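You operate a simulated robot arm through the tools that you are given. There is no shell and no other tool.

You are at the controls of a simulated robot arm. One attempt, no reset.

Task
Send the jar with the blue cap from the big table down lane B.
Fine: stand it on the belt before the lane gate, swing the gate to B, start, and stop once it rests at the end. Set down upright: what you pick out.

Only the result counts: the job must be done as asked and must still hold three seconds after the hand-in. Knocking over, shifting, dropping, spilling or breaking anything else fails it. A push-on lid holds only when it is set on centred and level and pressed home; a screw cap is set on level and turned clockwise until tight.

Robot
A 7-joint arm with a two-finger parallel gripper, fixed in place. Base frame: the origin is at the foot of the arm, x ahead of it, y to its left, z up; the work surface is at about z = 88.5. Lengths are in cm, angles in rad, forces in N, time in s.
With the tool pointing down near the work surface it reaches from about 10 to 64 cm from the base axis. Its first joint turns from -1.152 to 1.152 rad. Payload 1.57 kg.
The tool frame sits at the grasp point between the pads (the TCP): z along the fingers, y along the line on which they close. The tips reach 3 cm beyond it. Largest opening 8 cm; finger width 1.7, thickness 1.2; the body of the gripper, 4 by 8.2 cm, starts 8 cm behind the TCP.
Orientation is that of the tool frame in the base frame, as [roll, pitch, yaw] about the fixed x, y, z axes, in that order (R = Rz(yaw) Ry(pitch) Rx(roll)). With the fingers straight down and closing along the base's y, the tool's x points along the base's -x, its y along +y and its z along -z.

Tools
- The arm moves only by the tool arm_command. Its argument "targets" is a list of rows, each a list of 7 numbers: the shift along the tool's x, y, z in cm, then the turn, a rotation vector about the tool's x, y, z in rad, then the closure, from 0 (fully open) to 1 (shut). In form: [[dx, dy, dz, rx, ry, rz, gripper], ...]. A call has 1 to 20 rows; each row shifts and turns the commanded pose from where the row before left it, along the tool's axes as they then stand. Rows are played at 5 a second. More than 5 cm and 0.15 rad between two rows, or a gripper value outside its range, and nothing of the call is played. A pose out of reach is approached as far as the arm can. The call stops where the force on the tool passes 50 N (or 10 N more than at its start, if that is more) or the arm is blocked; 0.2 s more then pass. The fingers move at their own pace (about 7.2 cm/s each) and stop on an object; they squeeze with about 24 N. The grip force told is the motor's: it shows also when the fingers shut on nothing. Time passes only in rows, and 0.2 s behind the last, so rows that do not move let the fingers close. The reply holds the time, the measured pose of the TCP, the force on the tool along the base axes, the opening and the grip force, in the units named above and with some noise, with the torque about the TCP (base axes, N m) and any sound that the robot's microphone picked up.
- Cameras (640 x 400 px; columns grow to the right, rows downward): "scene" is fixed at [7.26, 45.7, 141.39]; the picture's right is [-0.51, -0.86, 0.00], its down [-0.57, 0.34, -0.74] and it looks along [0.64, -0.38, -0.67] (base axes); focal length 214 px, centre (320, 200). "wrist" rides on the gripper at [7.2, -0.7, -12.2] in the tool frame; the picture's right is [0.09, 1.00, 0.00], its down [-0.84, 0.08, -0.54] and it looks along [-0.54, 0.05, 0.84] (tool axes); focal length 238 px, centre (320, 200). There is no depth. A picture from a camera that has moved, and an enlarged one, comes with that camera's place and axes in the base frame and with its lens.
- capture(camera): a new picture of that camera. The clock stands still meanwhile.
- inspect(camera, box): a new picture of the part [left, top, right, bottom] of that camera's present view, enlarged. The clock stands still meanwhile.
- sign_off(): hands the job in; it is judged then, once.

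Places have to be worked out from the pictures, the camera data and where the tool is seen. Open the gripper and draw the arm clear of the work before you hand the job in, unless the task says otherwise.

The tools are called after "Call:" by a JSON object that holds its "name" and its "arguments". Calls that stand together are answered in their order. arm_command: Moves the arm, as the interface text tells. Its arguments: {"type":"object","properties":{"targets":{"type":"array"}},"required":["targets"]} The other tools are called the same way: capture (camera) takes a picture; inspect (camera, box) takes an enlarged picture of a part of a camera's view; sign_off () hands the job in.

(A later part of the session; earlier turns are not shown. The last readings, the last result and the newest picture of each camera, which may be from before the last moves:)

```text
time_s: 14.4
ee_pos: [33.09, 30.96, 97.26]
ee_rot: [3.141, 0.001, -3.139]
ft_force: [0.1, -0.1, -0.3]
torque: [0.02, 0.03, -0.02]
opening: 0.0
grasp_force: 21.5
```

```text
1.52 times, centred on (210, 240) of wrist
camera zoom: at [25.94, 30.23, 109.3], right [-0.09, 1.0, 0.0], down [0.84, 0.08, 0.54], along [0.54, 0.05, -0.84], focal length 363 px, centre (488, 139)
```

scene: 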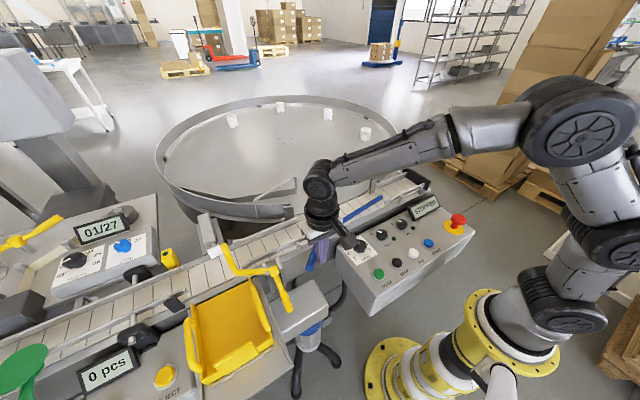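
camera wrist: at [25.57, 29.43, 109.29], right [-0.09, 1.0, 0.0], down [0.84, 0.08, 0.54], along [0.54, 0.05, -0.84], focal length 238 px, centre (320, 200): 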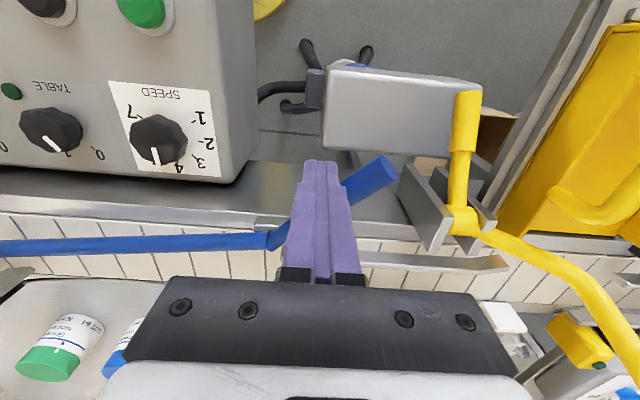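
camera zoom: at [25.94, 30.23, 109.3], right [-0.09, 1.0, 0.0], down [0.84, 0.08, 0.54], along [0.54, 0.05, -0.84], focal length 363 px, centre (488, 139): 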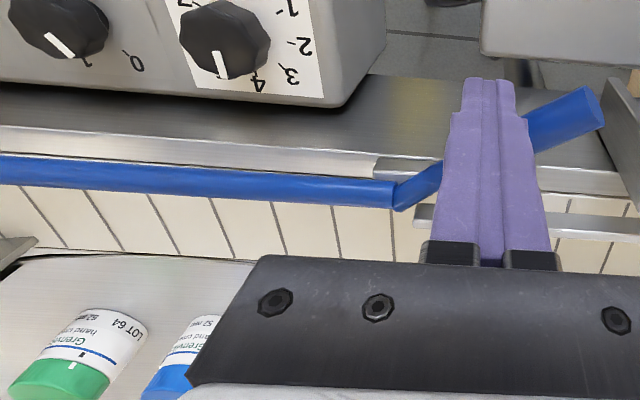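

The blade now lies along the near belt edge (tip ≈(39.3, 1)), out of the path. I back off from the handle, rise, and check it stays there.

Call:
{"name": "arm_command", "arguments": {"targets": [[0.3, -1, 0, 0, 0, 0, 1], [0, -1, 0, 0, 0, 0, 1], [0, 0, -4, 0, 0, 0, 1], [0, 0, -5, 0, 0, 0, 1], [0, -3, -5, 0, 0, 0, 0], [0, -4, -4, 0, 0, 0, 0], [0, -4, -1, 0, 0, 0, 0], [0, -4, 0, 0, 0, 0, 0], [0, 0, 0, 0, 0, 0, 0]]}}

Call:
{"name": "capture", "arguments": {"camera": "wrist"}}

Call:
{"name": "inspect", "arguments": {"camera": "scene", "box": [300, 160, 440, 270]}}

Call:
{"name": "inspect", "arguments": {"camera": "wrist", "box": [180, 60, 420, 290]}}

```text
refused: row 5 steps farther than a row can; nothing moved
```

```text
taken
camera wrist: at [25.94, 30.23, 109.3], right [-0.09, 1.0, 0.0], down [0.84, 0.08, 0.54], along [0.54, 0.05, -0.84], focal length 238 px, centre (320, 200)
```

wrist: 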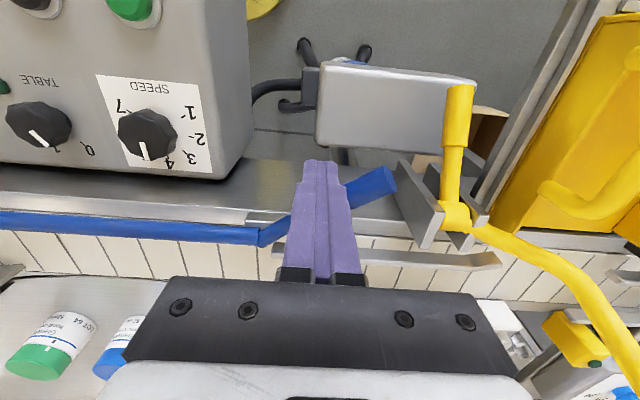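

```text
3.64 times, centred on (370, 215) of scene
camera zoom: at [7.26, 45.7, 141.39], right [-0.51, -0.86, 0.0], down [-0.57, 0.34, -0.74], along [0.64, -0.38, -0.67], focal length 780 px, centre (138, 146)
```

zoom: 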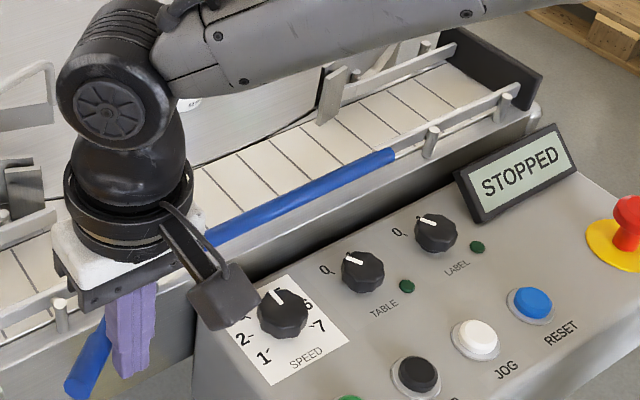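

```text
1.74 times, centred on (300, 175) of wrist
camera zoom: at [25.94, 30.23, 109.3], right [-0.09, 1.0, 0.0], down [0.84, 0.08, 0.54], along [0.54, 0.05, -0.84], focal length 414 px, centre (355, 244)
```

zoom: 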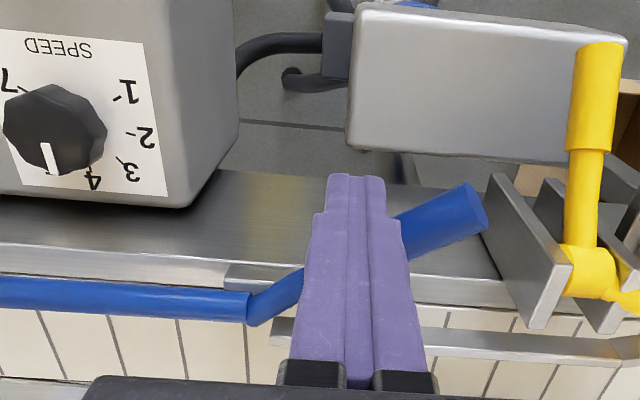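

One row was over the 5 cm limit. I resend the retreat with smaller steps, continuing to a viewing pose above the jar.

Call:
{"name": "arm_command", "arguments": {"targets": [[0.3, -1, 0, 0, 0, 0, 1], [0, -1, 0, 0, 0, 0, 1], [0, 0, -4, 0, 0, 0, 1], [0, 0, -4, 0, 0, 0, 1], [0, 0, -4.5, 0, 0, 0, 0], [0, 0, -4.5, 0, 0, 0, 0], [-2.5, -3.5, 0, 0, 0, 0, 0], [-2.5, -3.5, 0, 0, 0, 0, 0], [-2.5, -3.5, 0, 0, 0, 0, 0], [-2.5, -3.5, 0, 0, 0, 0, 0], [-2.5, -3.5, 0, 0, 0, 0, 0], [0, -0.8, 0, 0, 0, 0, 0], [0, 0, 0, 0, 0, 0, 0]]}}

Call:
{"name": "capture", "arguments": {"camera": "wrist"}}

Call:
{"name": "capture", "arguments": {"camera": "scene"}}

Call:
{"name": "inspect", "arguments": {"camera": "wrist", "box": [220, 120, 420, 290]}}

Call:
{"name": "inspect", "arguments": {"camera": "scene", "box": [300, 160, 440, 290]}}

```text
time_s: 17.2
ee_pos: [45.2, 10.6, 114.23]
ee_rot: [-3.141, 0.0, -3.137]
ft_force: [0.9, 0.5, 0.4]
torque: [0.0, 0.02, 0.0]
opening: 7.98
grasp_force: 0.1
```

```text
taken
camera wrist: at [38.14, 9.93, 126.32], right [-0.09, 1.0, 0.0], down [0.84, 0.08, 0.54], along [0.54, 0.05, -0.84], focal length 238 px, centre (320, 200)
```

wrist: 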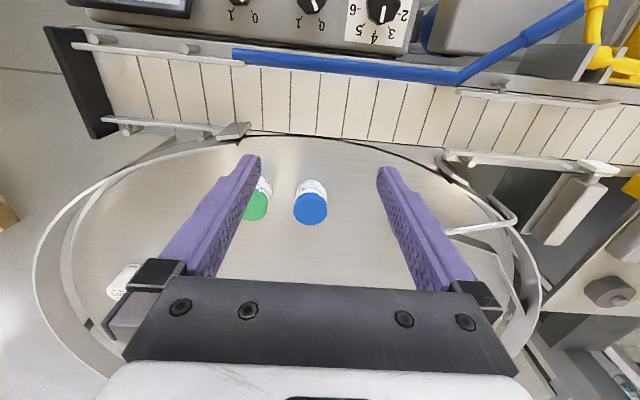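

```text
taken
```

scene: 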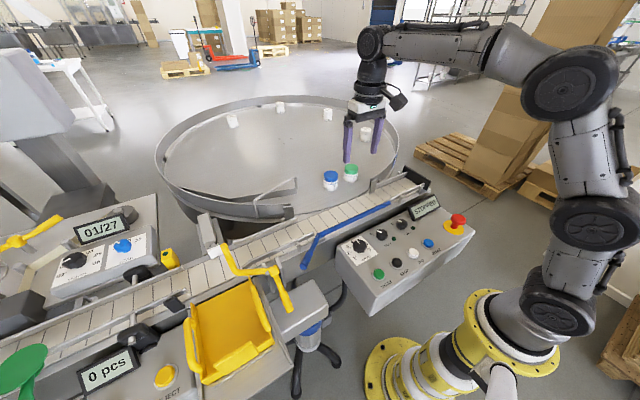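

```text
2.35 times, centred on (320, 205) of wrist
camera zoom: at [38.14, 9.93, 126.32], right [-0.09, 1.0, 0.0], down [0.84, 0.08, 0.54], along [0.54, 0.05, -0.84], focal length 561 px, centre (320, 188)
```

zoom: 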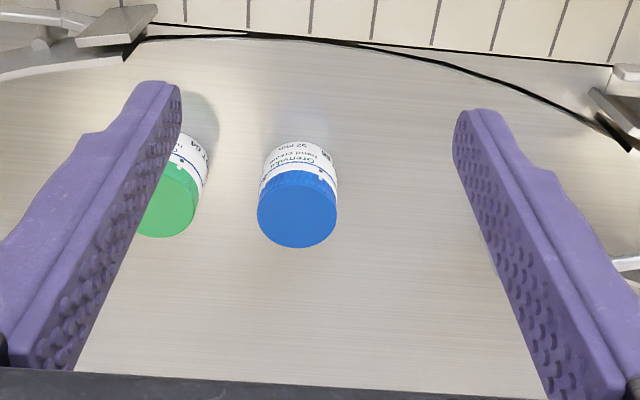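

```text
3.08 times, centred on (370, 225) of scene
camera zoom: at [7.26, 45.7, 141.39], right [-0.51, -0.86, 0.0], down [-0.57, 0.34, -0.74], along [0.64, -0.38, -0.67], focal length 660 px, centre (166, 123)
```

zoom: 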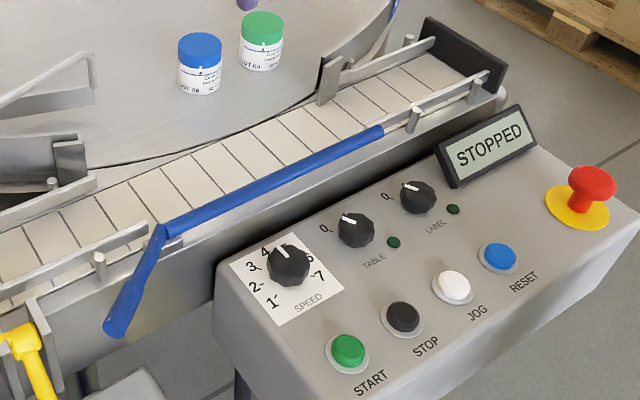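

The gate is held at B. The blue jar triangulates to (59.1, 10.35) with its cap top at z≈96.7, the green one at (59.5, 1.9), so a partly closed gripper leaves room. I move above the blue jar.

Call:
{"name": "arm_command", "arguments": {"targets": [[-3.5, 0, 0, 0, 0, 0, 0.19], [-3.5, -0.1, 0, 0, 0, 0, 0.19], [-3.5, -0.1, 1, 0, 0, 0, 0.19], [-3.4, -0.05, 2, 0, 0, 0, 0.19], [0, 0, 4, 0, 0, 0, 0.19], [0, 0, 4, 0, 0, 0, 0.19], [0, 0, 0, 0, 0, 0, 0.19]]}}

Call:
{"name": "capture", "arguments": {"camera": "wrist"}}

Call:
{"name": "inspect", "arguments": {"camera": "scene", "box": [300, 110, 400, 200]}}

```text
time_s: 18.8
ee_pos: [57.27, 10.1, 102.39]
ee_rot: [3.141, 0.0, -3.14]
ft_force: [0.4, 0.5, 0.3]
torque: [0.0, 0.02, 0.0]
opening: 6.49
grasp_force: 0.0
out of reach, approached as far as the arm can: row 4
```

```text
taken
camera wrist: at [50.08, 9.39, 114.5], right [-0.09, 1.0, 0.0], down [0.84, 0.08, 0.54], along [0.54, 0.05, -0.84], focal length 238 px, centre (320, 200)
```

wrist: 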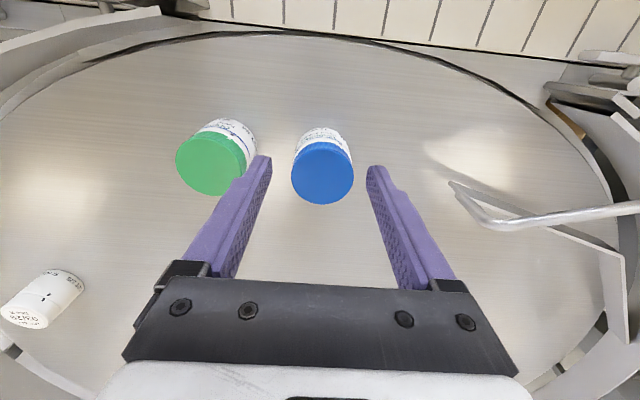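

```text
4.44 times, centred on (350, 155) of scene
camera zoom: at [7.26, 45.7, 141.39], right [-0.51, -0.86, 0.0], down [-0.57, 0.34, -0.74], along [0.64, -0.38, -0.67], focal length 953 px, centre (187, 400)
```

zoom: 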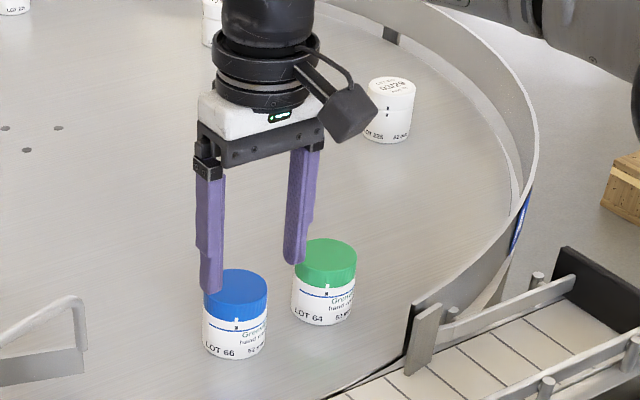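

I'm at (57.3, 10.1, 102.4), and the cap's centre re-measures as (59.0, 10.4). I correct the remaining shift while still above the cap.

Call:
{"name": "arm_command", "arguments": {"targets": [[-0.9, 0.15, 0, 0, 0, 0, 0.19], [-0.85, 0.13, 0, 0, 0, 0, 0.19], [0, 0, 0, 0, 0, 0, 0.19]]}}

Call:
{"name": "capture", "arguments": {"camera": "wrist"}}

```text
time_s: 19.6
ee_pos: [59.01, 10.32, 102.51]
ee_rot: [3.14, 0.001, -3.139]
ft_force: [-0.3, 0.2, 0.0]
torque: [-0.02, -0.01, 0.01]
opening: 6.49
grasp_force: 0.1
```

```text
taken
camera wrist: at [51.85, 9.6, 114.5], right [-0.09, 1.0, 0.0], down [0.84, 0.08, 0.54], along [0.54, 0.05, -0.84], focal length 238 px, centre (320, 200)
```

wrist: 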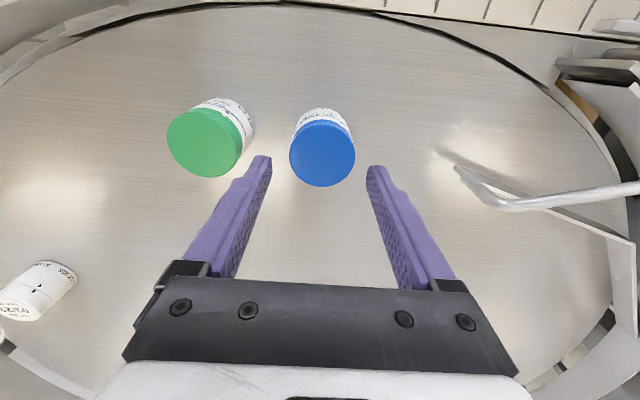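

Tool and cap are aligned within a millimetre or two: (59.0, 10.3) against (58.9, 10.4). I lower so the fingers straddle the jar.

Call:
{"name": "arm_command", "arguments": {"targets": [[0, 0.05, 2, 0, 0, 0, 0.19], [0, 0, 2, 0, 0, 0, 0.19], [0, 0, 2, 0, 0, 0, 0.19], [0, 0, 1, 0, 0, 0, 0.19], [0, 0, 1, 0, 0, 0, 0.19], [0, 0, 0, 0, 0, 0, 0.19]]}}

Call:
{"name": "capture", "arguments": {"camera": "wrist"}}

Call:
{"name": "inspect", "arguments": {"camera": "scene", "box": [300, 130, 380, 200]}}

```text
time_s: 21.0
ee_pos: [59.08, 10.42, 94.91]
ee_rot: [3.141, 0.01, -3.138]
ft_force: [-14.5, -0.2, 39.4]
torque: [-1.36, 0.75, -0.61]
opening: 6.52
grasp_force: 0.7
```

```text
taken
camera wrist: at [51.72, 9.71, 107.01], right [-0.09, 1.0, 0.0], down [0.83, 0.08, 0.55], along [0.55, 0.05, -0.83], focal length 238 px, centre (320, 200)
```

wrist: 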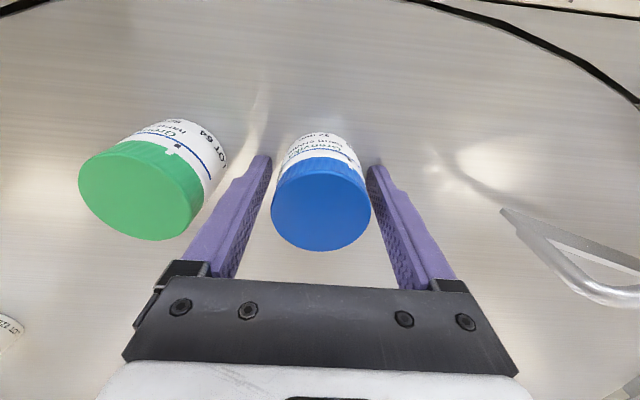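

```text
5.71 times, centred on (340, 165) of scene
camera zoom: at [7.15, 45.69, 141.4], right [-0.51, -0.86, 0.0], down [-0.57, 0.34, -0.75], along [0.64, -0.38, -0.67], focal length 1226 px, centre (206, 400)
```

zoom: 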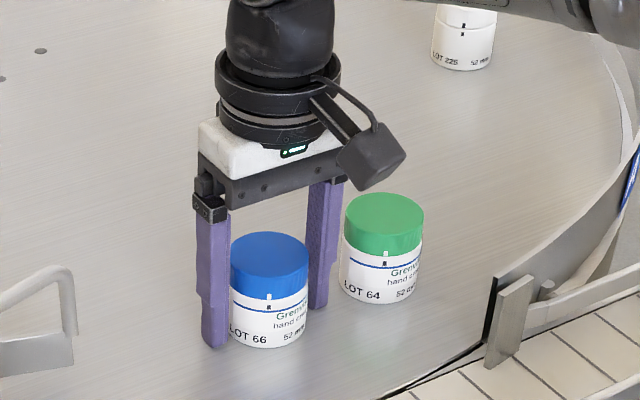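

The tips met the table (39 N down) at TCP 94.9, so the table top is at about z=91.9. I lift off by 0.8 cm before closing on the jar.

Call:
{"name": "arm_command", "arguments": {"targets": [[0, 0, -0.4, 0, 0, 0, 0.19], [0, 0, -0.4, 0, 0, 0, 0.19], [0, 0, 0, 0, 0, 0, 0.19]]}}

Call:
{"name": "inspect", "arguments": {"camera": "wrist", "box": [220, 110, 420, 280]}}

```text
time_s: 21.8
ee_pos: [59.03, 10.45, 94.9]
ee_rot: [-3.141, 0.0, -3.14]
ft_force: [4.7, -0.7, 9.0]
torque: [0.0, -0.18, 0.0]
opening: 6.49
grasp_force: 0.1
```

```text
2.35 times, centred on (320, 195) of wrist
camera zoom: at [51.83, 9.72, 107.09], right [-0.09, 1.0, 0.0], down [0.84, 0.08, 0.54], along [0.54, 0.05, -0.84], focal length 561 px, centre (320, 212)
```

zoom: 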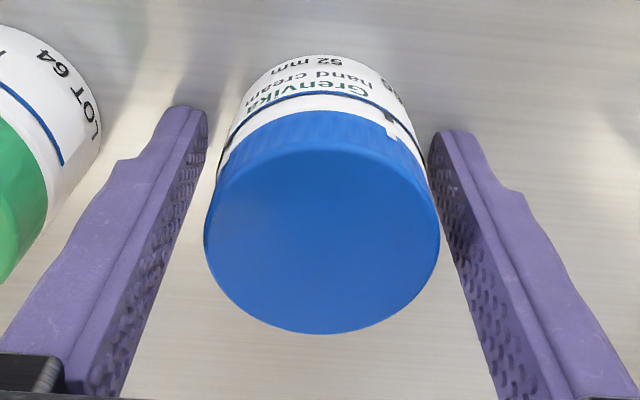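

Still 9 N of contact; I rise a little more, then close the fingers.

Call:
{"name": "arm_command", "arguments": {"targets": [[0, 0, -0.4, 0, 0, 0, 0.19], [0, 0, 0, 0, 0, 0, 0.19], [0, 0, 0, 0, 0, 0, 0.3], [0, 0, 0, 0, 0, 0, 0.36], [0, 0, 0, 0, 0, 0, 0.5], [0, 0, 0, 0, 0, 0, 0.5], [0, 0, 0, 0, 0, 0, 0.5]]}}

Call:
{"name": "capture", "arguments": {"camera": "wrist"}}

```text
time_s: 23.4
ee_pos: [58.86, 10.54, 95.38]
ee_rot: [3.141, -0.001, -3.14]
ft_force: [0.3, -0.5, 0.4]
torque: [-0.03, -0.01, 0.01]
opening: 5.08
grasp_force: 24.2
```

```text
taken
camera wrist: at [51.74, 9.7, 107.59], right [-0.09, 1.0, 0.0], down [0.84, 0.08, 0.54], along [0.54, 0.05, -0.84], focal length 238 px, centre (320, 200)
```

wrist: 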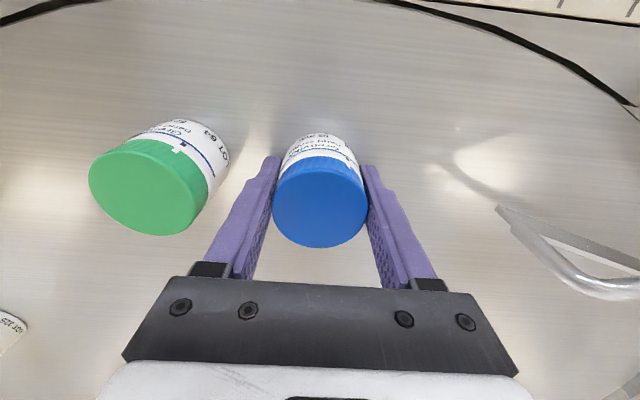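

The jar is held (5.08 cm, 24 N). I lift it to z≈112 and carry it over to the belt ahead of the blue gate, around (45, 33).

Call:
{"name": "arm_command", "arguments": {"targets": [[0, 0, -2, 0, 0, 0, 0.6], [0, 0, -3, 0, 0, 0, 0.6], [1.5, 0, -4, 0, 0, 0, 0.6], [1.5, 0, -4, 0, 0, 0, 0.6], [1.5, 0, -3.5, 0, 0, 0, 0.6], [1.5, 0, 0, 0, 0, 0, 0.6], [1, 2.8, 0, 0, 0, 0, 0.6], [1, 2.8, 0, 0, 0, 0, 0.6], [1, 2.8, 0, 0, 0, 0, 0.6], [1, 2.8, 0, 0, 0, 0, 0.6], [1, 2.8, 0, 0, 0, 0, 0.6], [1, 2.8, 0, 0, 0, 0, 0.6], [1, 2.8, 0, 0, 0, 0, 0.6], [0.9, 2.8, 0, 0, 0, 0, 0.6], [0, 0, 0, 0, 0, 0, 0.6], [0, 0, 0, 0, 0, 0, 0.6]]}}

Call:
{"name": "capture", "arguments": {"camera": "wrist"}}

Call:
{"name": "capture", "arguments": {"camera": "scene"}}

```text
time_s: 26.8
ee_pos: [44.94, 32.86, 111.98]
ee_rot: [-3.139, 0.001, -3.14]
ft_force: [-0.6, -0.3, 0.7]
torque: [0.01, 0.01, -0.01]
opening: 3.2
grasp_force: 0.1
```

```text
taken
camera wrist: at [37.82, 32.15, 124.09], right [-0.09, 1.0, 0.0], down [0.84, 0.08, 0.54], along [0.54, 0.05, -0.84], focal length 238 px, centre (320, 200)
```

wrist: 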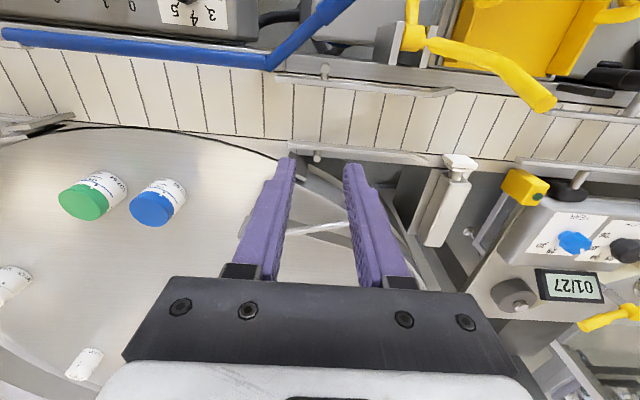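

```text
taken
```

scene: 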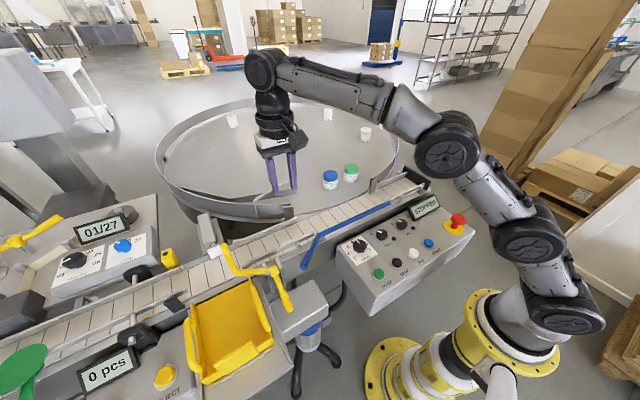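

The gripper reads 3.2 cm and 0 N: the jar slipped out at the lift and is still standing on the table. I look closely at it before retrying.

Call:
{"name": "inspect", "arguments": {"camera": "scene", "box": [290, 155, 380, 215]}}

Call:
{"name": "inspect", "arguments": {"camera": "wrist", "box": [40, 150, 220, 250]}}

Call:
{"name": "inspect", "arguments": {"camera": "wrist", "box": [220, 140, 420, 300]}}

Call:
{"name": "inspect", "arguments": {"camera": "scene", "box": [240, 120, 320, 210]}}

```text
6.67 times, centred on (335, 185) of scene
camera zoom: at [7.26, 45.7, 141.39], right [-0.51, -0.86, 0.0], down [-0.57, 0.34, -0.74], along [0.64, -0.38, -0.67], focal length 1430 px, centre (220, 300)
```

zoom: 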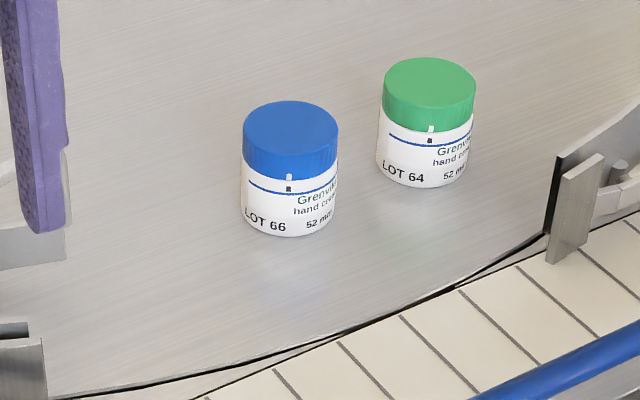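

```text
3.56 times, centred on (130, 200) of wrist
camera zoom: at [37.82, 32.15, 124.09], right [-0.09, 1.0, 0.0], down [0.84, 0.08, 0.54], along [0.54, 0.05, -0.84], focal length 848 px, centre (996, 200)
```

zoom: 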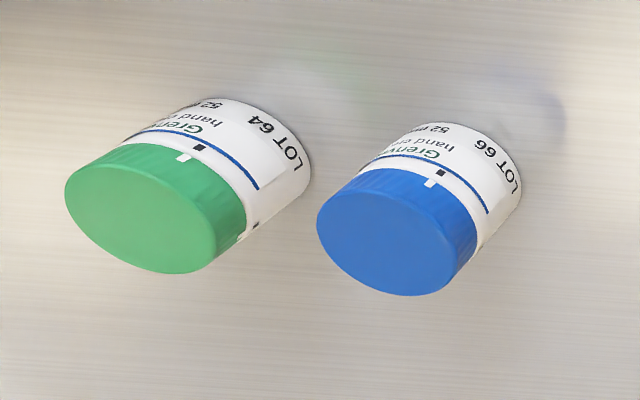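

```text
2.50 times, centred on (320, 220) of wrist
camera zoom: at [37.82, 32.15, 124.09], right [-0.09, 1.0, 0.0], down [0.84, 0.08, 0.54], along [0.54, 0.05, -0.84], focal length 596 px, centre (320, 150)
```

zoom: 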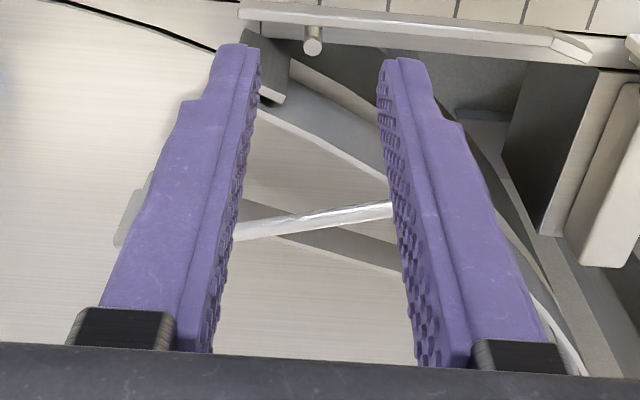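

```text
4.44 times, centred on (280, 165) of scene
camera zoom: at [7.26, 45.7, 141.39], right [-0.51, -0.86, 0.0], down [-0.57, 0.34, -0.74], along [0.64, -0.38, -0.67], focal length 953 px, centre (498, 356)
```

zoom: 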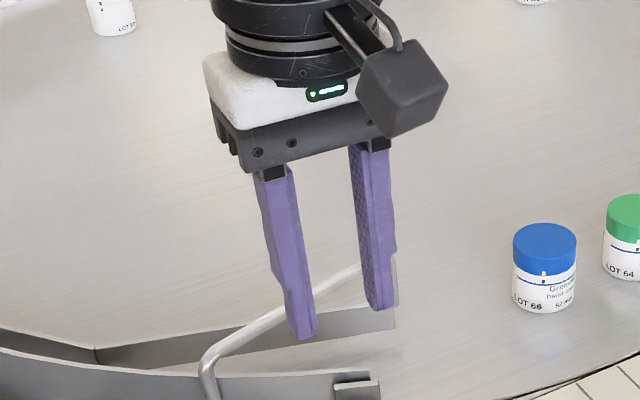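

The jar is upright and essentially where it was; the pads must have slid off its smooth, slightly wider cap at my fast start. I return to hover over it with the fingers partly open, and will lift much more slowly this time.

Call:
{"name": "arm_command", "arguments": {"targets": [[-1, -2.8, 0, 0, 0, 0, 0.19], [-1, -2.8, 0, 0, 0, 0, 0.19], [-1, -2.8, 0, 0, 0, 0, 0.19], [-1, -2.8, 0, 0, 0, 0, 0.19], [-1, -2.8, 0, 0, 0, 0, 0.19], [-1, -2.8, 0, 0, 0, 0, 0.19], [-1, -2.8, 0, 0, 0, 0, 0.19], [-1, -2.8, 0, 0, 0, 0, 0.19], [-1.5, 0, 2.5, 0, 0, 0, 0.19], [-1.5, 0, 2.5, 0, 0, 0, 0.19], [-1.5, 0, 2.5, 0, 0, 0, 0.19], [-1.5, 0, 2, 0, 0, 0, 0.19], [0, 0, 0, 0, 0, 0, 0.19]]}}

Call:
{"name": "capture", "arguments": {"camera": "wrist"}}

Call:
{"name": "inspect", "arguments": {"camera": "wrist", "box": [220, 60, 420, 220]}}

```text
time_s: 29.6
ee_pos: [59.22, 10.45, 102.5]
ee_rot: [3.141, -0.001, -3.14]
ft_force: [0.5, 0.4, 0.3]
torque: [0.01, 0.0, 0.03]
opening: 6.48
grasp_force: 0.1
```

```text
taken
camera wrist: at [52.12, 9.64, 114.62], right [-0.09, 1.0, 0.0], down [0.84, 0.08, 0.54], along [0.54, 0.05, -0.84], focal length 238 px, centre (320, 200)
```

wrist: 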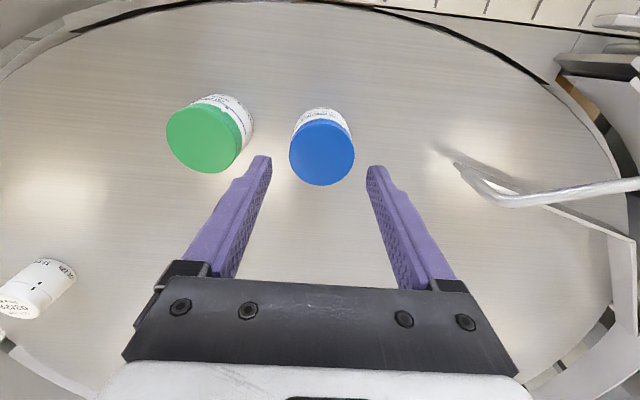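

```text
2.50 times, centred on (320, 140) of wrist
camera zoom: at [52.12, 9.64, 114.62], right [-0.09, 1.0, 0.0], down [0.84, 0.08, 0.54], along [0.54, 0.05, -0.84], focal length 596 px, centre (320, 350)
```

zoom: 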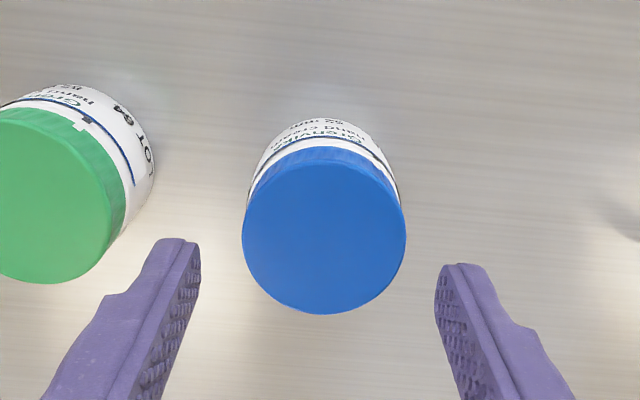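

Re-triangulating gives jar centre (59.0, 10.45), cap top 97.5, table 91.9 – the lateral aim was fine, the grip just sat at the cap/body edge. I lower to about z=95.1 in small steps, close firmly and wait.

Call:
{"name": "arm_command", "arguments": {"targets": [[0.1, 0, 2, 0, 0, 0, 0.19], [0.1, 0, 2, 0, 0, 0, 0.19], [0, 0, 2, 0, 0, 0, 0.19], [0, 0, 0.8, 0, 0, 0, 0.19], [0, 0, 0.5, 0, 0, 0, 0.19], [0, 0, 0, 0, 0, 0, 0.19]]}}

Call:
{"name": "inspect", "arguments": {"camera": "wrist", "box": [220, 110, 420, 280]}}

```text
time_s: 31.0
ee_pos: [58.98, 10.49, 95.21]
ee_rot: [3.141, 0.001, -3.141]
ft_force: [0.1, -0.1, 0.2]
torque: [-0.04, 0.02, 0.02]
opening: 6.47
grasp_force: 0.1
```

```text
2.35 times, centred on (320, 195) of wrist
camera zoom: at [51.76, 9.76, 107.27], right [-0.09, 1.0, 0.0], down [0.84, 0.08, 0.54], along [0.54, 0.05, -0.84], focal length 561 px, centre (320, 212)
```

zoom: 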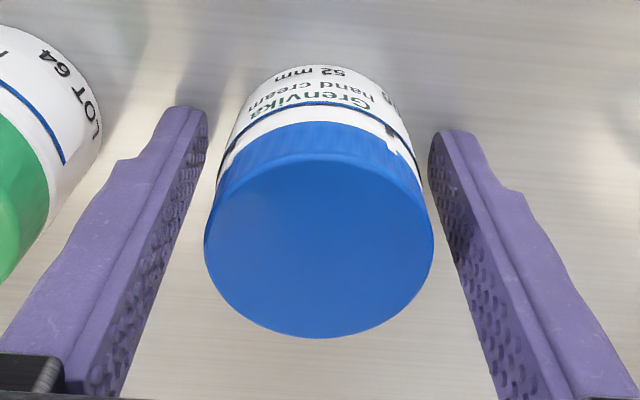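

Free of contact at 95.2, jar centred. I close gently and wait for the full squeeze, then lift only 1 cm very slowly to test.

Call:
{"name": "arm_command", "arguments": {"targets": [[0, 0, 0.1, 0, 0, 0, 0.19], [0, 0, 0, 0, 0, 0, 0.32], [0, 0, 0, 0, 0, 0, 0.36], [0, 0, 0, 0, 0, 0, 0.8], [0, 0, 0, 0, 0, 0, 1], [0, 0, 0, 0, 0, 0, 1], [0, 0, 0, 0, 0, 0, 1]]}}

Call:
{"name": "arm_command", "arguments": {"targets": [[0, 0, -0.05, 0, 0, 0, 1], [0, 0, -0.1, 0, 0, 0, 1], [0, 0, -0.1, 0, 0, 0, 1], [0, 0, -0.15, 0, 0, 0, 1], [0, 0, -0.15, 0, 0, 0, 1], [0, 0, -0.15, 0, 0, 0, 1], [0, 0, -0.15, 0, 0, 0, 1], [0, 0, -0.15, 0, 0, 0, 1], [0, 0, 0, 0, 0, 0, 1]]}}

Call:
{"name": "inspect", "arguments": {"camera": "scene", "box": [290, 130, 380, 210]}}

Call:
{"name": "inspect", "arguments": {"camera": "wrist", "box": [220, 110, 420, 280]}}

```text
time_s: 32.6
ee_pos: [58.92, 10.47, 95.14]
ee_rot: [-3.141, 0.0, -3.139]
ft_force: [0.3, -1.3, 0.2]
torque: [-0.02, -0.05, 0.0]
opening: 5.1
grasp_force: 24.7
```

```text
time_s: 34.6
ee_pos: [58.82, 10.59, 96.1]
ee_rot: [3.14, 0.0, -3.14]
ft_force: [0.0, 0.4, -1.2]
torque: [0.0, 0.03, 0.0]
opening: 5.12
grasp_force: 24.0
```

```text
5.00 times, centred on (335, 170) of scene
camera zoom: at [7.26, 45.7, 141.39], right [-0.51, -0.86, 0.0], down [-0.57, 0.34, -0.74], along [0.64, -0.38, -0.67], focal length 1072 px, centre (245, 350)
```

zoom: 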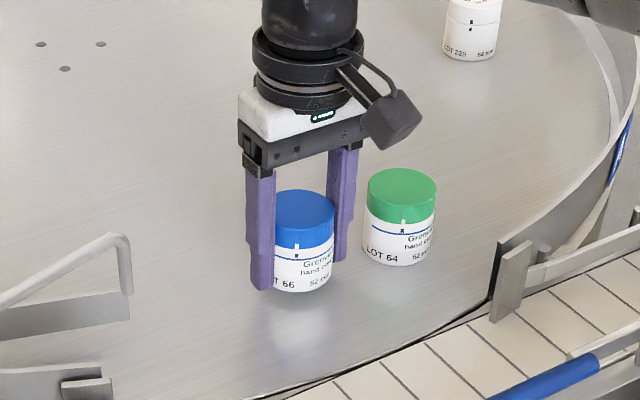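

```text
2.35 times, centred on (320, 195) of wrist
camera zoom: at [51.76, 9.78, 108.18], right [-0.09, 1.0, 0.0], down [0.84, 0.08, 0.54], along [0.54, 0.05, -0.84], focal length 561 px, centre (320, 212)
```

zoom: 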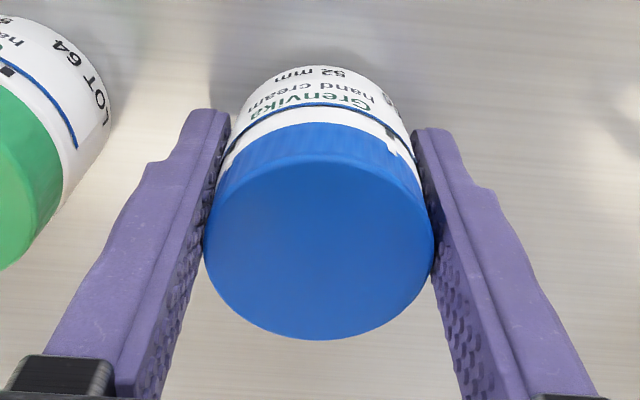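

The jar is up 1 cm with the fingers (it looks unchanged in the wrist view, weight ≈1.2 N). I keep lifting gently and check again.

Call:
{"name": "arm_command", "arguments": {"targets": [[0, 0, -0.15, 0, 0, 0, 1], [0, 0, -0.25, 0, 0, 0, 1], [0, 0, -0.35, 0, 0, 0, 1], [0, 0, -0.5, 0, 0, 0, 1], [0, 0, -0.6, 0, 0, 0, 1], [0, 0, -0.6, 0, 0, 0, 1], [0, 0, -0.6, 0, 0, 0, 1], [0, 0, -0.5, 0, 0, 0, 1], [0, 0, -0.3, 0, 0, 0, 1], [0, 0, -0.15, 0, 0, 0, 1], [0, 0, 0, 0, 0, 0, 1]]}}

Call:
{"name": "inspect", "arguments": {"camera": "wrist", "box": [220, 110, 420, 280]}}

```text
time_s: 37.0
ee_pos: [58.81, 10.46, 100.02]
ee_rot: [-3.141, 0.0, -3.141]
ft_force: [0.2, 0.7, -0.9]
torque: [-0.01, -0.01, -0.03]
opening: 5.11
grasp_force: 23.7
```

```text
2.35 times, centred on (320, 195) of wrist
camera zoom: at [51.7, 9.77, 112.17], right [-0.09, 1.0, 0.0], down [0.84, 0.08, 0.54], along [0.54, 0.05, -0.84], focal length 561 px, centre (320, 212)
```

zoom: 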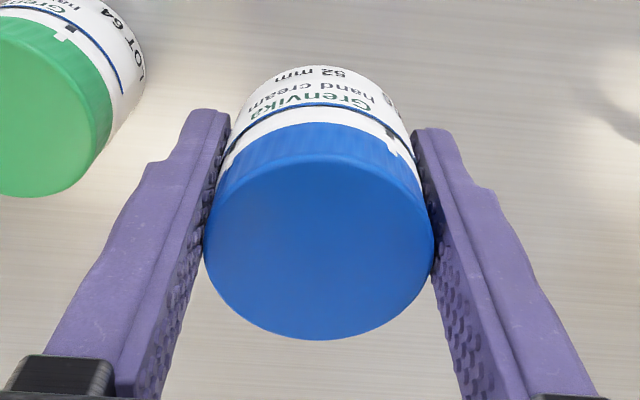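

No slipping. I continue up gently while drawing back from the reach limit.

Call:
{"name": "arm_command", "arguments": {"targets": [[0.05, 0, -0.15, 0, 0, 0, 1], [0.15, 0, -0.3, 0, 0, 0, 1], [0.25, 0, -0.5, 0, 0, 0, 1], [0.4, 0, -0.7, 0, 0, 0, 1], [0.45, 0, -0.8, 0, 0, 0, 1], [0.45, 0, -0.8, 0, 0, 0, 1], [0.45, 0, -0.8, 0, 0, 0, 1], [0.45, 0, -0.8, 0, 0, 0, 1], [0.45, 0, -0.8, 0, 0, 0, 1], [0.45, 0, -0.8, 0, 0, 0, 1], [0.45, 0, -0.8, 0, 0, 0, 1], [0.45, 0, -0.8, 0, 0, 0, 1], [0.45, 0, -0.8, 0, 0, 0, 1], [0.4, 0, -0.7, 0, 0, 0, 1], [0.3, 0, -0.5, 0, 0, 0, 1], [0.2, 0, -0.3, 0, 0, 0, 1], [0.1, 0, -0.15, 0, 0, 0, 1], [0, 0, 0, 0, 0, 0, 1]]}}

Call:
{"name": "inspect", "arguments": {"camera": "wrist", "box": [220, 110, 420, 280]}}

```text
time_s: 40.8
ee_pos: [53.01, 10.48, 110.61]
ee_rot: [3.141, 0.0, -3.141]
ft_force: [0.7, -0.5, -0.9]
torque: [0.0, 0.0, -0.03]
opening: 5.13
grasp_force: 24.2
```

```text
2.35 times, centred on (320, 195) of wrist
camera zoom: at [45.78, 9.74, 122.75], right [-0.09, 1.0, 0.0], down [0.84, 0.08, 0.54], along [0.54, 0.05, -0.84], focal length 561 px, centre (320, 212)
```

zoom: 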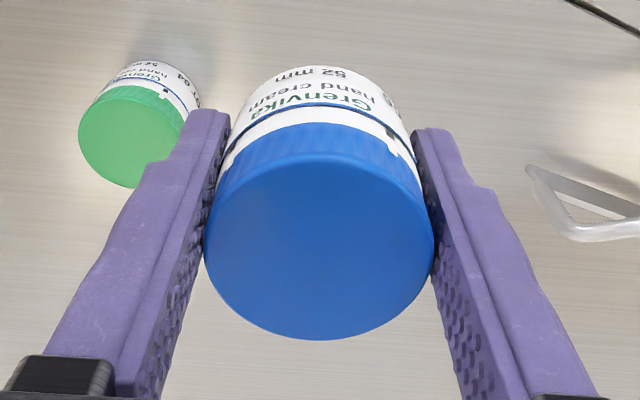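

Still firmly held at (53.0, 10.5, 110.6). I carry it sideways with gentle ramps toward (45, 33).

Call:
{"name": "arm_command", "arguments": {"targets": [[0.1, 0.2, 0, 0, 0, 0, 1], [0.3, 0.5, 0, 0, 0, 0, 1], [0.4, 0.8, 0, 0, 0, 0, 1], [0.5, 1.1, 0, 0, 0, 0, 1], [0.55, 1.4, 0, 0, 0, 0, 1], [0.55, 1.4, 0, 0, 0, 0, 1], [0.55, 1.4, 0, 0, 0, 0, 1], [0.55, 1.4, 0, 0, 0, 0, 1], [0.55, 1.4, 0, 0, 0, 0, 1], [0.55, 1.4, 0, 0, 0, 0, 1], [0.55, 1.4, 0, 0, 0, 0, 1], [0.5, 1.4, 0, 0, 0, 0, 1], [0.5, 1.4, 0, 0, 0, 0, 1], [0.5, 1.4, 0, 0, 0, 0, 1], [0.4, 1.4, 0, 0, 0, 0, 1], [0.3, 1.2, 0, 0, 0, 0, 1], [0.3, 0.9, 0, 0, 0, 0, 1], [0.2, 0.6, 0, 0, 0, 0, 1], [0.1, 0.3, 0, 0, 0, 0, 1], [0, 0, 0, 0, 0, 0, 1]]}}

Call:
{"name": "capture", "arguments": {"camera": "wrist"}}

Call:
{"name": "capture", "arguments": {"camera": "scene"}}

```text
time_s: 45.0
ee_pos: [44.91, 31.49, 110.71]
ee_rot: [3.141, 0.002, 3.141]
ft_force: [-0.3, 0.6, -0.9]
torque: [-0.02, 0.0, 0.02]
opening: 5.1
grasp_force: 23.8
```

```text
taken
camera wrist: at [37.73, 30.71, 122.76], right [-0.09, 1.0, 0.0], down [0.84, 0.08, 0.54], along [0.54, 0.05, -0.84], focal length 238 px, centre (320, 200)
```

wrist: 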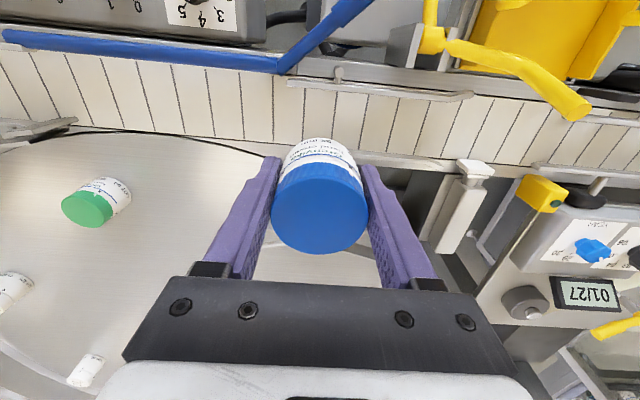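

```text
taken
```

scene: 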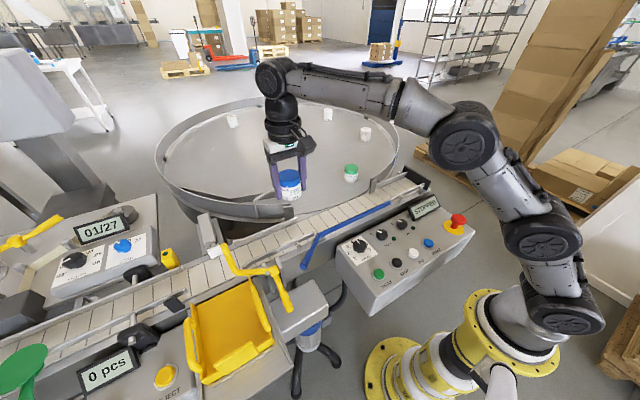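

The jar is over the belt at (44.9, 31.5). I zoom in on the rails to find the channel's centre line here.

Call:
{"name": "inspect", "arguments": {"camera": "wrist", "box": [260, 50, 500, 200]}}

Call:
{"name": "inspect", "arguments": {"camera": "scene", "box": [200, 190, 340, 290]}}

```text
2.67 times, centred on (380, 125) of wrist
camera zoom: at [37.73, 30.71, 122.76], right [-0.09, 1.0, 0.0], down [0.84, 0.08, 0.54], along [0.54, 0.05, -0.84], focal length 636 px, centre (160, 400)
```

zoom: 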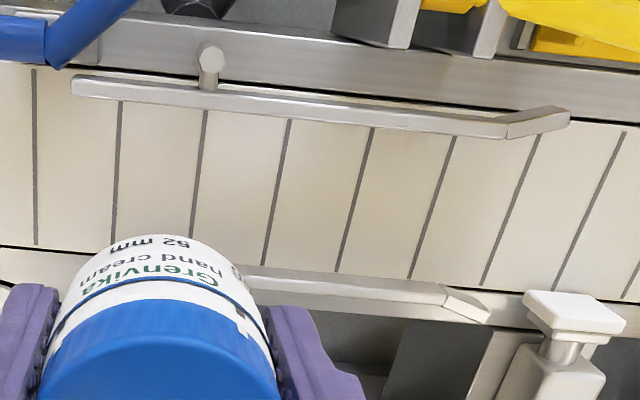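

```text
4.00 times, centred on (270, 240) of scene
camera zoom: at [7.26, 45.7, 141.39], right [-0.51, -0.86, 0.0], down [-0.57, 0.34, -0.74], along [0.64, -0.38, -0.67], focal length 858 px, centre (520, 40)
```

zoom: 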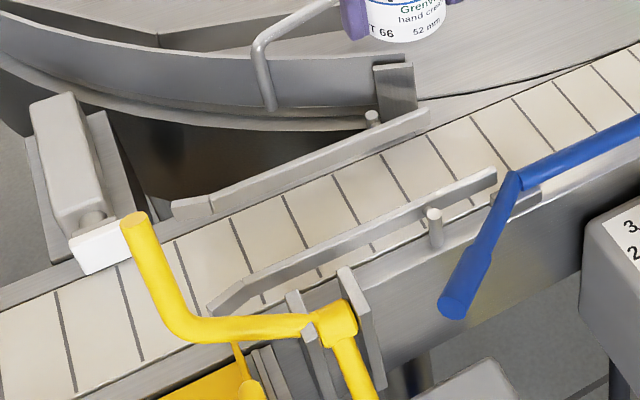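

The channel between the rails (x 41.7–48.2, tops at z≈95) is centred on x≈44.95, matching the tool. I go to y≈33.5 and lower to just above the belt.

Call:
{"name": "arm_command", "arguments": {"targets": [[0, 0.3, 0, 0, 0, 0, 1], [0, 0.6, 0.2, 0, 0, 0, 1], [0, 0.7, 0.5, 0, 0, 0, 1], [0, 0.4, 0.8, 0, 0, 0, 1], [0, 0, 1, 0, 0, 0, 1], [0, 0, 1, 0, 0, 0, 1], [0, 0, 1, 0, 0, 0, 1], [0, 0, 1, 0, 0, 0, 1], [0, 0, 1, 0, 0, 0, 1], [0, 0, 1, 0, 0, 0, 1], [0, 0, 1, 0, 0, 0, 1], [0, 0, 0.8, 0, 0, 0, 1], [0, 0, 0.5, 0, 0, 0, 1], [0, 0, 0.2, 0, 0, 0, 1], [0, 0, 0, 0, 0, 0, 1]]}}

Call:
{"name": "capture", "arguments": {"camera": "wrist"}}

Call:
{"name": "inspect", "arguments": {"camera": "scene", "box": [220, 150, 340, 280]}}

```text
time_s: 48.2
ee_pos: [44.87, 33.48, 100.58]
ee_rot: [-3.142, 0.0, -3.14]
ft_force: [1.3, 0.8, -0.7]
torque: [0.04, 0.0, 0.0]
opening: 5.14
grasp_force: 23.8
```

```text
taken
camera wrist: at [37.75, 32.71, 112.74], right [-0.09, 1.0, 0.0], down [0.84, 0.08, 0.54], along [0.54, 0.05, -0.84], focal length 238 px, centre (320, 200)
```

wrist: 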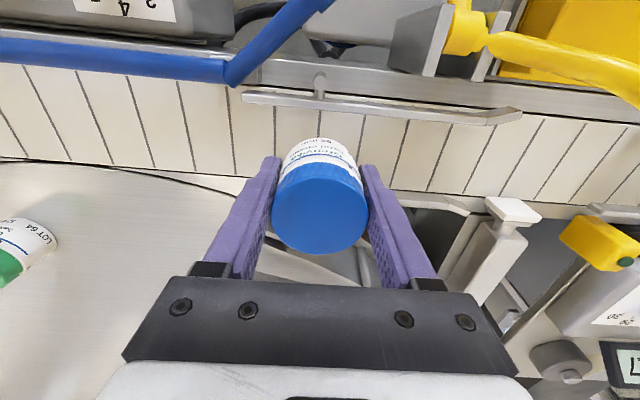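

```text
3.08 times, centred on (280, 215) of scene
camera zoom: at [7.26, 45.7, 141.39], right [-0.51, -0.86, 0.0], down [-0.57, 0.34, -0.74], along [0.64, -0.38, -0.67], focal length 660 px, centre (443, 154)
```

zoom: 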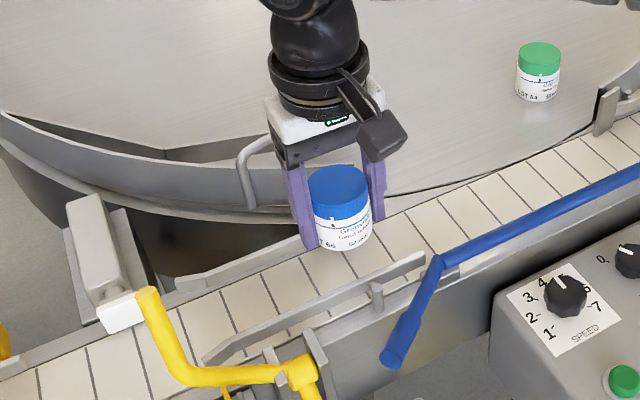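

Well aligned in the channel with clear surroundings. I lower slowly until the belt is felt.

Call:
{"name": "arm_command", "arguments": {"targets": [[0, 0, 0.3, 0, 0, 0, 1], [0, 0, 0.6, 0, 0, 0, 1], [0, 0, 0.8, 0, 0, 0, 1], [0, 0, 0.8, 0, 0, 0, 1], [0, 0, 0.7, 0, 0, 0, 1], [0, 0, 0.5, 0, 0, 0, 1], [0, 0, 0.3, 0, 0, 0, 1], [0, 0, 0.2, 0, 0, 0, 1], [0, 0, 0.1, 0, 0, 0, 1], [0, 0, 0, 0, 0, 0, 1]]}}

Call:
{"name": "inspect", "arguments": {"camera": "wrist", "box": [220, 50, 440, 280]}}

Call:
{"name": "inspect", "arguments": {"camera": "scene", "box": [240, 160, 340, 270]}}

```text
time_s: 50.4
ee_pos: [44.92, 33.45, 96.2]
ee_rot: [3.141, -0.001, -3.139]
ft_force: [-0.2, 0.4, -1.0]
torque: [-0.01, 0.04, 0.0]
opening: 5.12
grasp_force: 23.8
```

```text
1.74 times, centred on (330, 165) of wrist
camera zoom: at [37.8, 32.75, 108.37], right [-0.09, 1.0, 0.0], down [0.84, 0.08, 0.54], along [0.54, 0.05, -0.84], focal length 414 px, centre (303, 261)
```

zoom: 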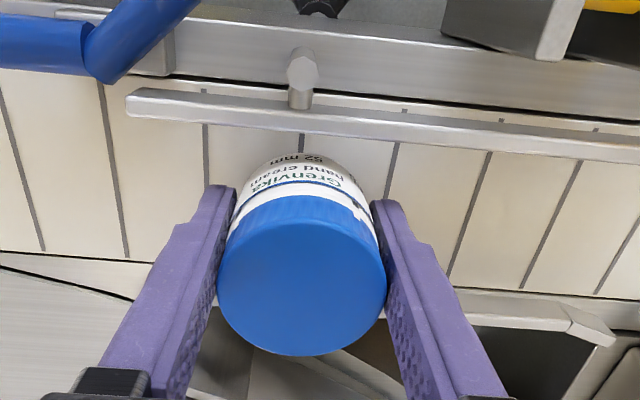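

```text
3.64 times, centred on (290, 215) of scene
camera zoom: at [7.26, 45.7, 141.39], right [-0.51, -0.86, 0.0], down [-0.57, 0.34, -0.74], along [0.64, -0.38, -0.67], focal length 780 px, centre (429, 146)
```

zoom: 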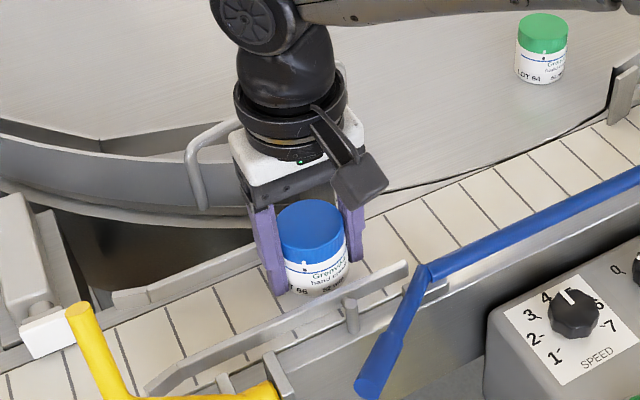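

Still free (only the jar's weight is felt) at TCP 96.2. I go on in millimetre steps until contact.

Call:
{"name": "arm_command", "arguments": {"targets": [[0, 0, 0.15, 0, 0, 0, 1], [0, 0, 0.15, 0, 0, 0, 1], [0, 0, 0.15, 0, 0, 0, 1], [0, 0, 0.15, 0, 0, 0, 1], [0, 0, 0.15, 0, 0, 0, 1], [0, 0, 0, 0, 0, 0, 1]]}}

```text
time_s: 51.8
ee_pos: [44.76, 33.48, 95.52]
ee_rot: [-3.141, -0.001, -3.14]
ft_force: [-0.2, -0.2, -0.4]
torque: [-0.01, 0.01, -0.02]
opening: 5.11
grasp_force: 23.9
```

Call:
{"name": "arm_command", "arguments": {"targets": [[0, 0, 0.1, 0, 0, 0, 1], [0, 0, 0.1, 0, 0, 0, 1], [0, 0, 0.1, 0, 0, 0, 1], [0, 0, 0, 0, 0, 0, 1]]}}

```text
time_s: 52.8
ee_pos: [44.93, 33.46, 95.32]
ee_rot: [-3.141, -0.001, -3.14]
ft_force: [-1.1, 0.6, -1.1]
torque: [0.02, 0.0, -0.02]
opening: 5.14
grasp_force: 24.6
```

The reading still shows only the jar's weight at z≈95.3. I keep lowering in 1 mm steps.

Call:
{"name": "arm_command", "arguments": {"targets": [[0, 0, 0.1, 0, 0, 0, 1], [0, 0, 0.1, 0, 0, 0, 1], [0, 0, 0.1, 0, 0, 0, 1], [0, 0, 0, 0, 0, 0, 1]]}}

```text
time_s: 53.8
ee_pos: [44.93, 33.42, 95.19]
ee_rot: [3.14, 0.002, -3.14]
ft_force: [-5.4, -3.5, 13.9]
torque: [-0.26, 0.3, 0.0]
opening: 5.13
grasp_force: 24.1
```

Contact: 14 N at z≈95.2, so the jar stands on the belt. I ease off 1 mm and open the fingers gradually, then look.

Call:
{"name": "arm_command", "arguments": {"targets": [[0, 0, -0.12, 0, 0, 0, 1], [0, 0, 0, 0, 0, 0, 1], [0, 0, 0, 0, 0, 0, 0.33], [0, 0, 0, 0, 0, 0, 0.28], [0, 0, 0, 0, 0, 0, 0.2], [0, 0, 0, 0, 0, 0, 0.1], [0, 0, 0, 0, 0, 0, 0.1]]}}

Call:
{"name": "inspect", "arguments": {"camera": "wrist", "box": [220, 50, 440, 280]}}

Call:
{"name": "inspect", "arguments": {"camera": "scene", "box": [240, 160, 340, 270]}}

```text
time_s: 55.4
ee_pos: [44.94, 33.51, 94.96]
ee_rot: [-3.141, 0.0, -3.14]
ft_force: [-1.0, 0.5, -0.4]
torque: [-0.02, 0.01, 0.01]
opening: 7.17
grasp_force: 0.0
```

```text
1.74 times, centred on (330, 165) of wrist
camera zoom: at [37.78, 32.74, 107.12], right [-0.09, 1.0, 0.0], down [0.84, 0.08, 0.54], along [0.54, 0.05, -0.84], focal length 414 px, centre (303, 261)
```

zoom: 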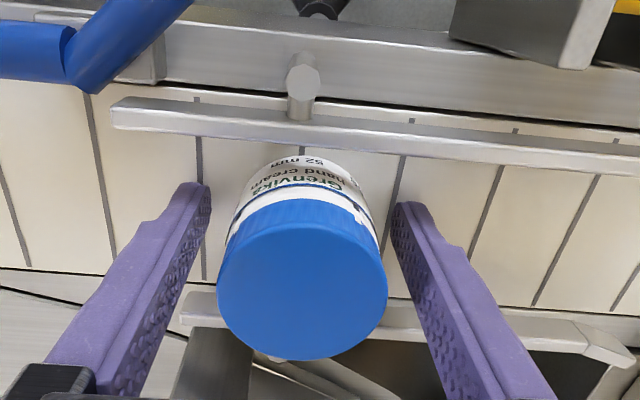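

```text
3.64 times, centred on (290, 215) of scene
camera zoom: at [7.26, 45.7, 141.39], right [-0.51, -0.86, 0.0], down [-0.57, 0.34, -0.74], along [0.64, -0.38, -0.67], focal length 780 px, centre (429, 146)
```

zoom: 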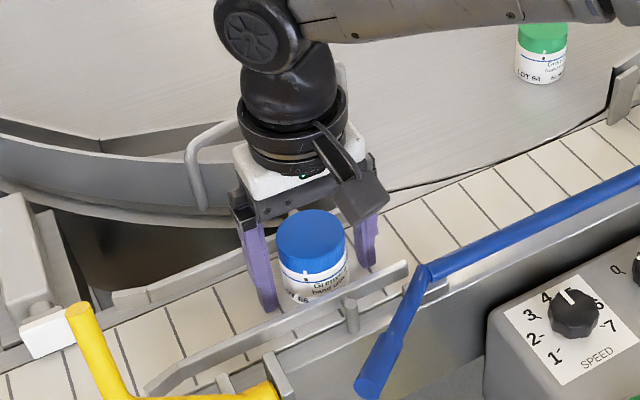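

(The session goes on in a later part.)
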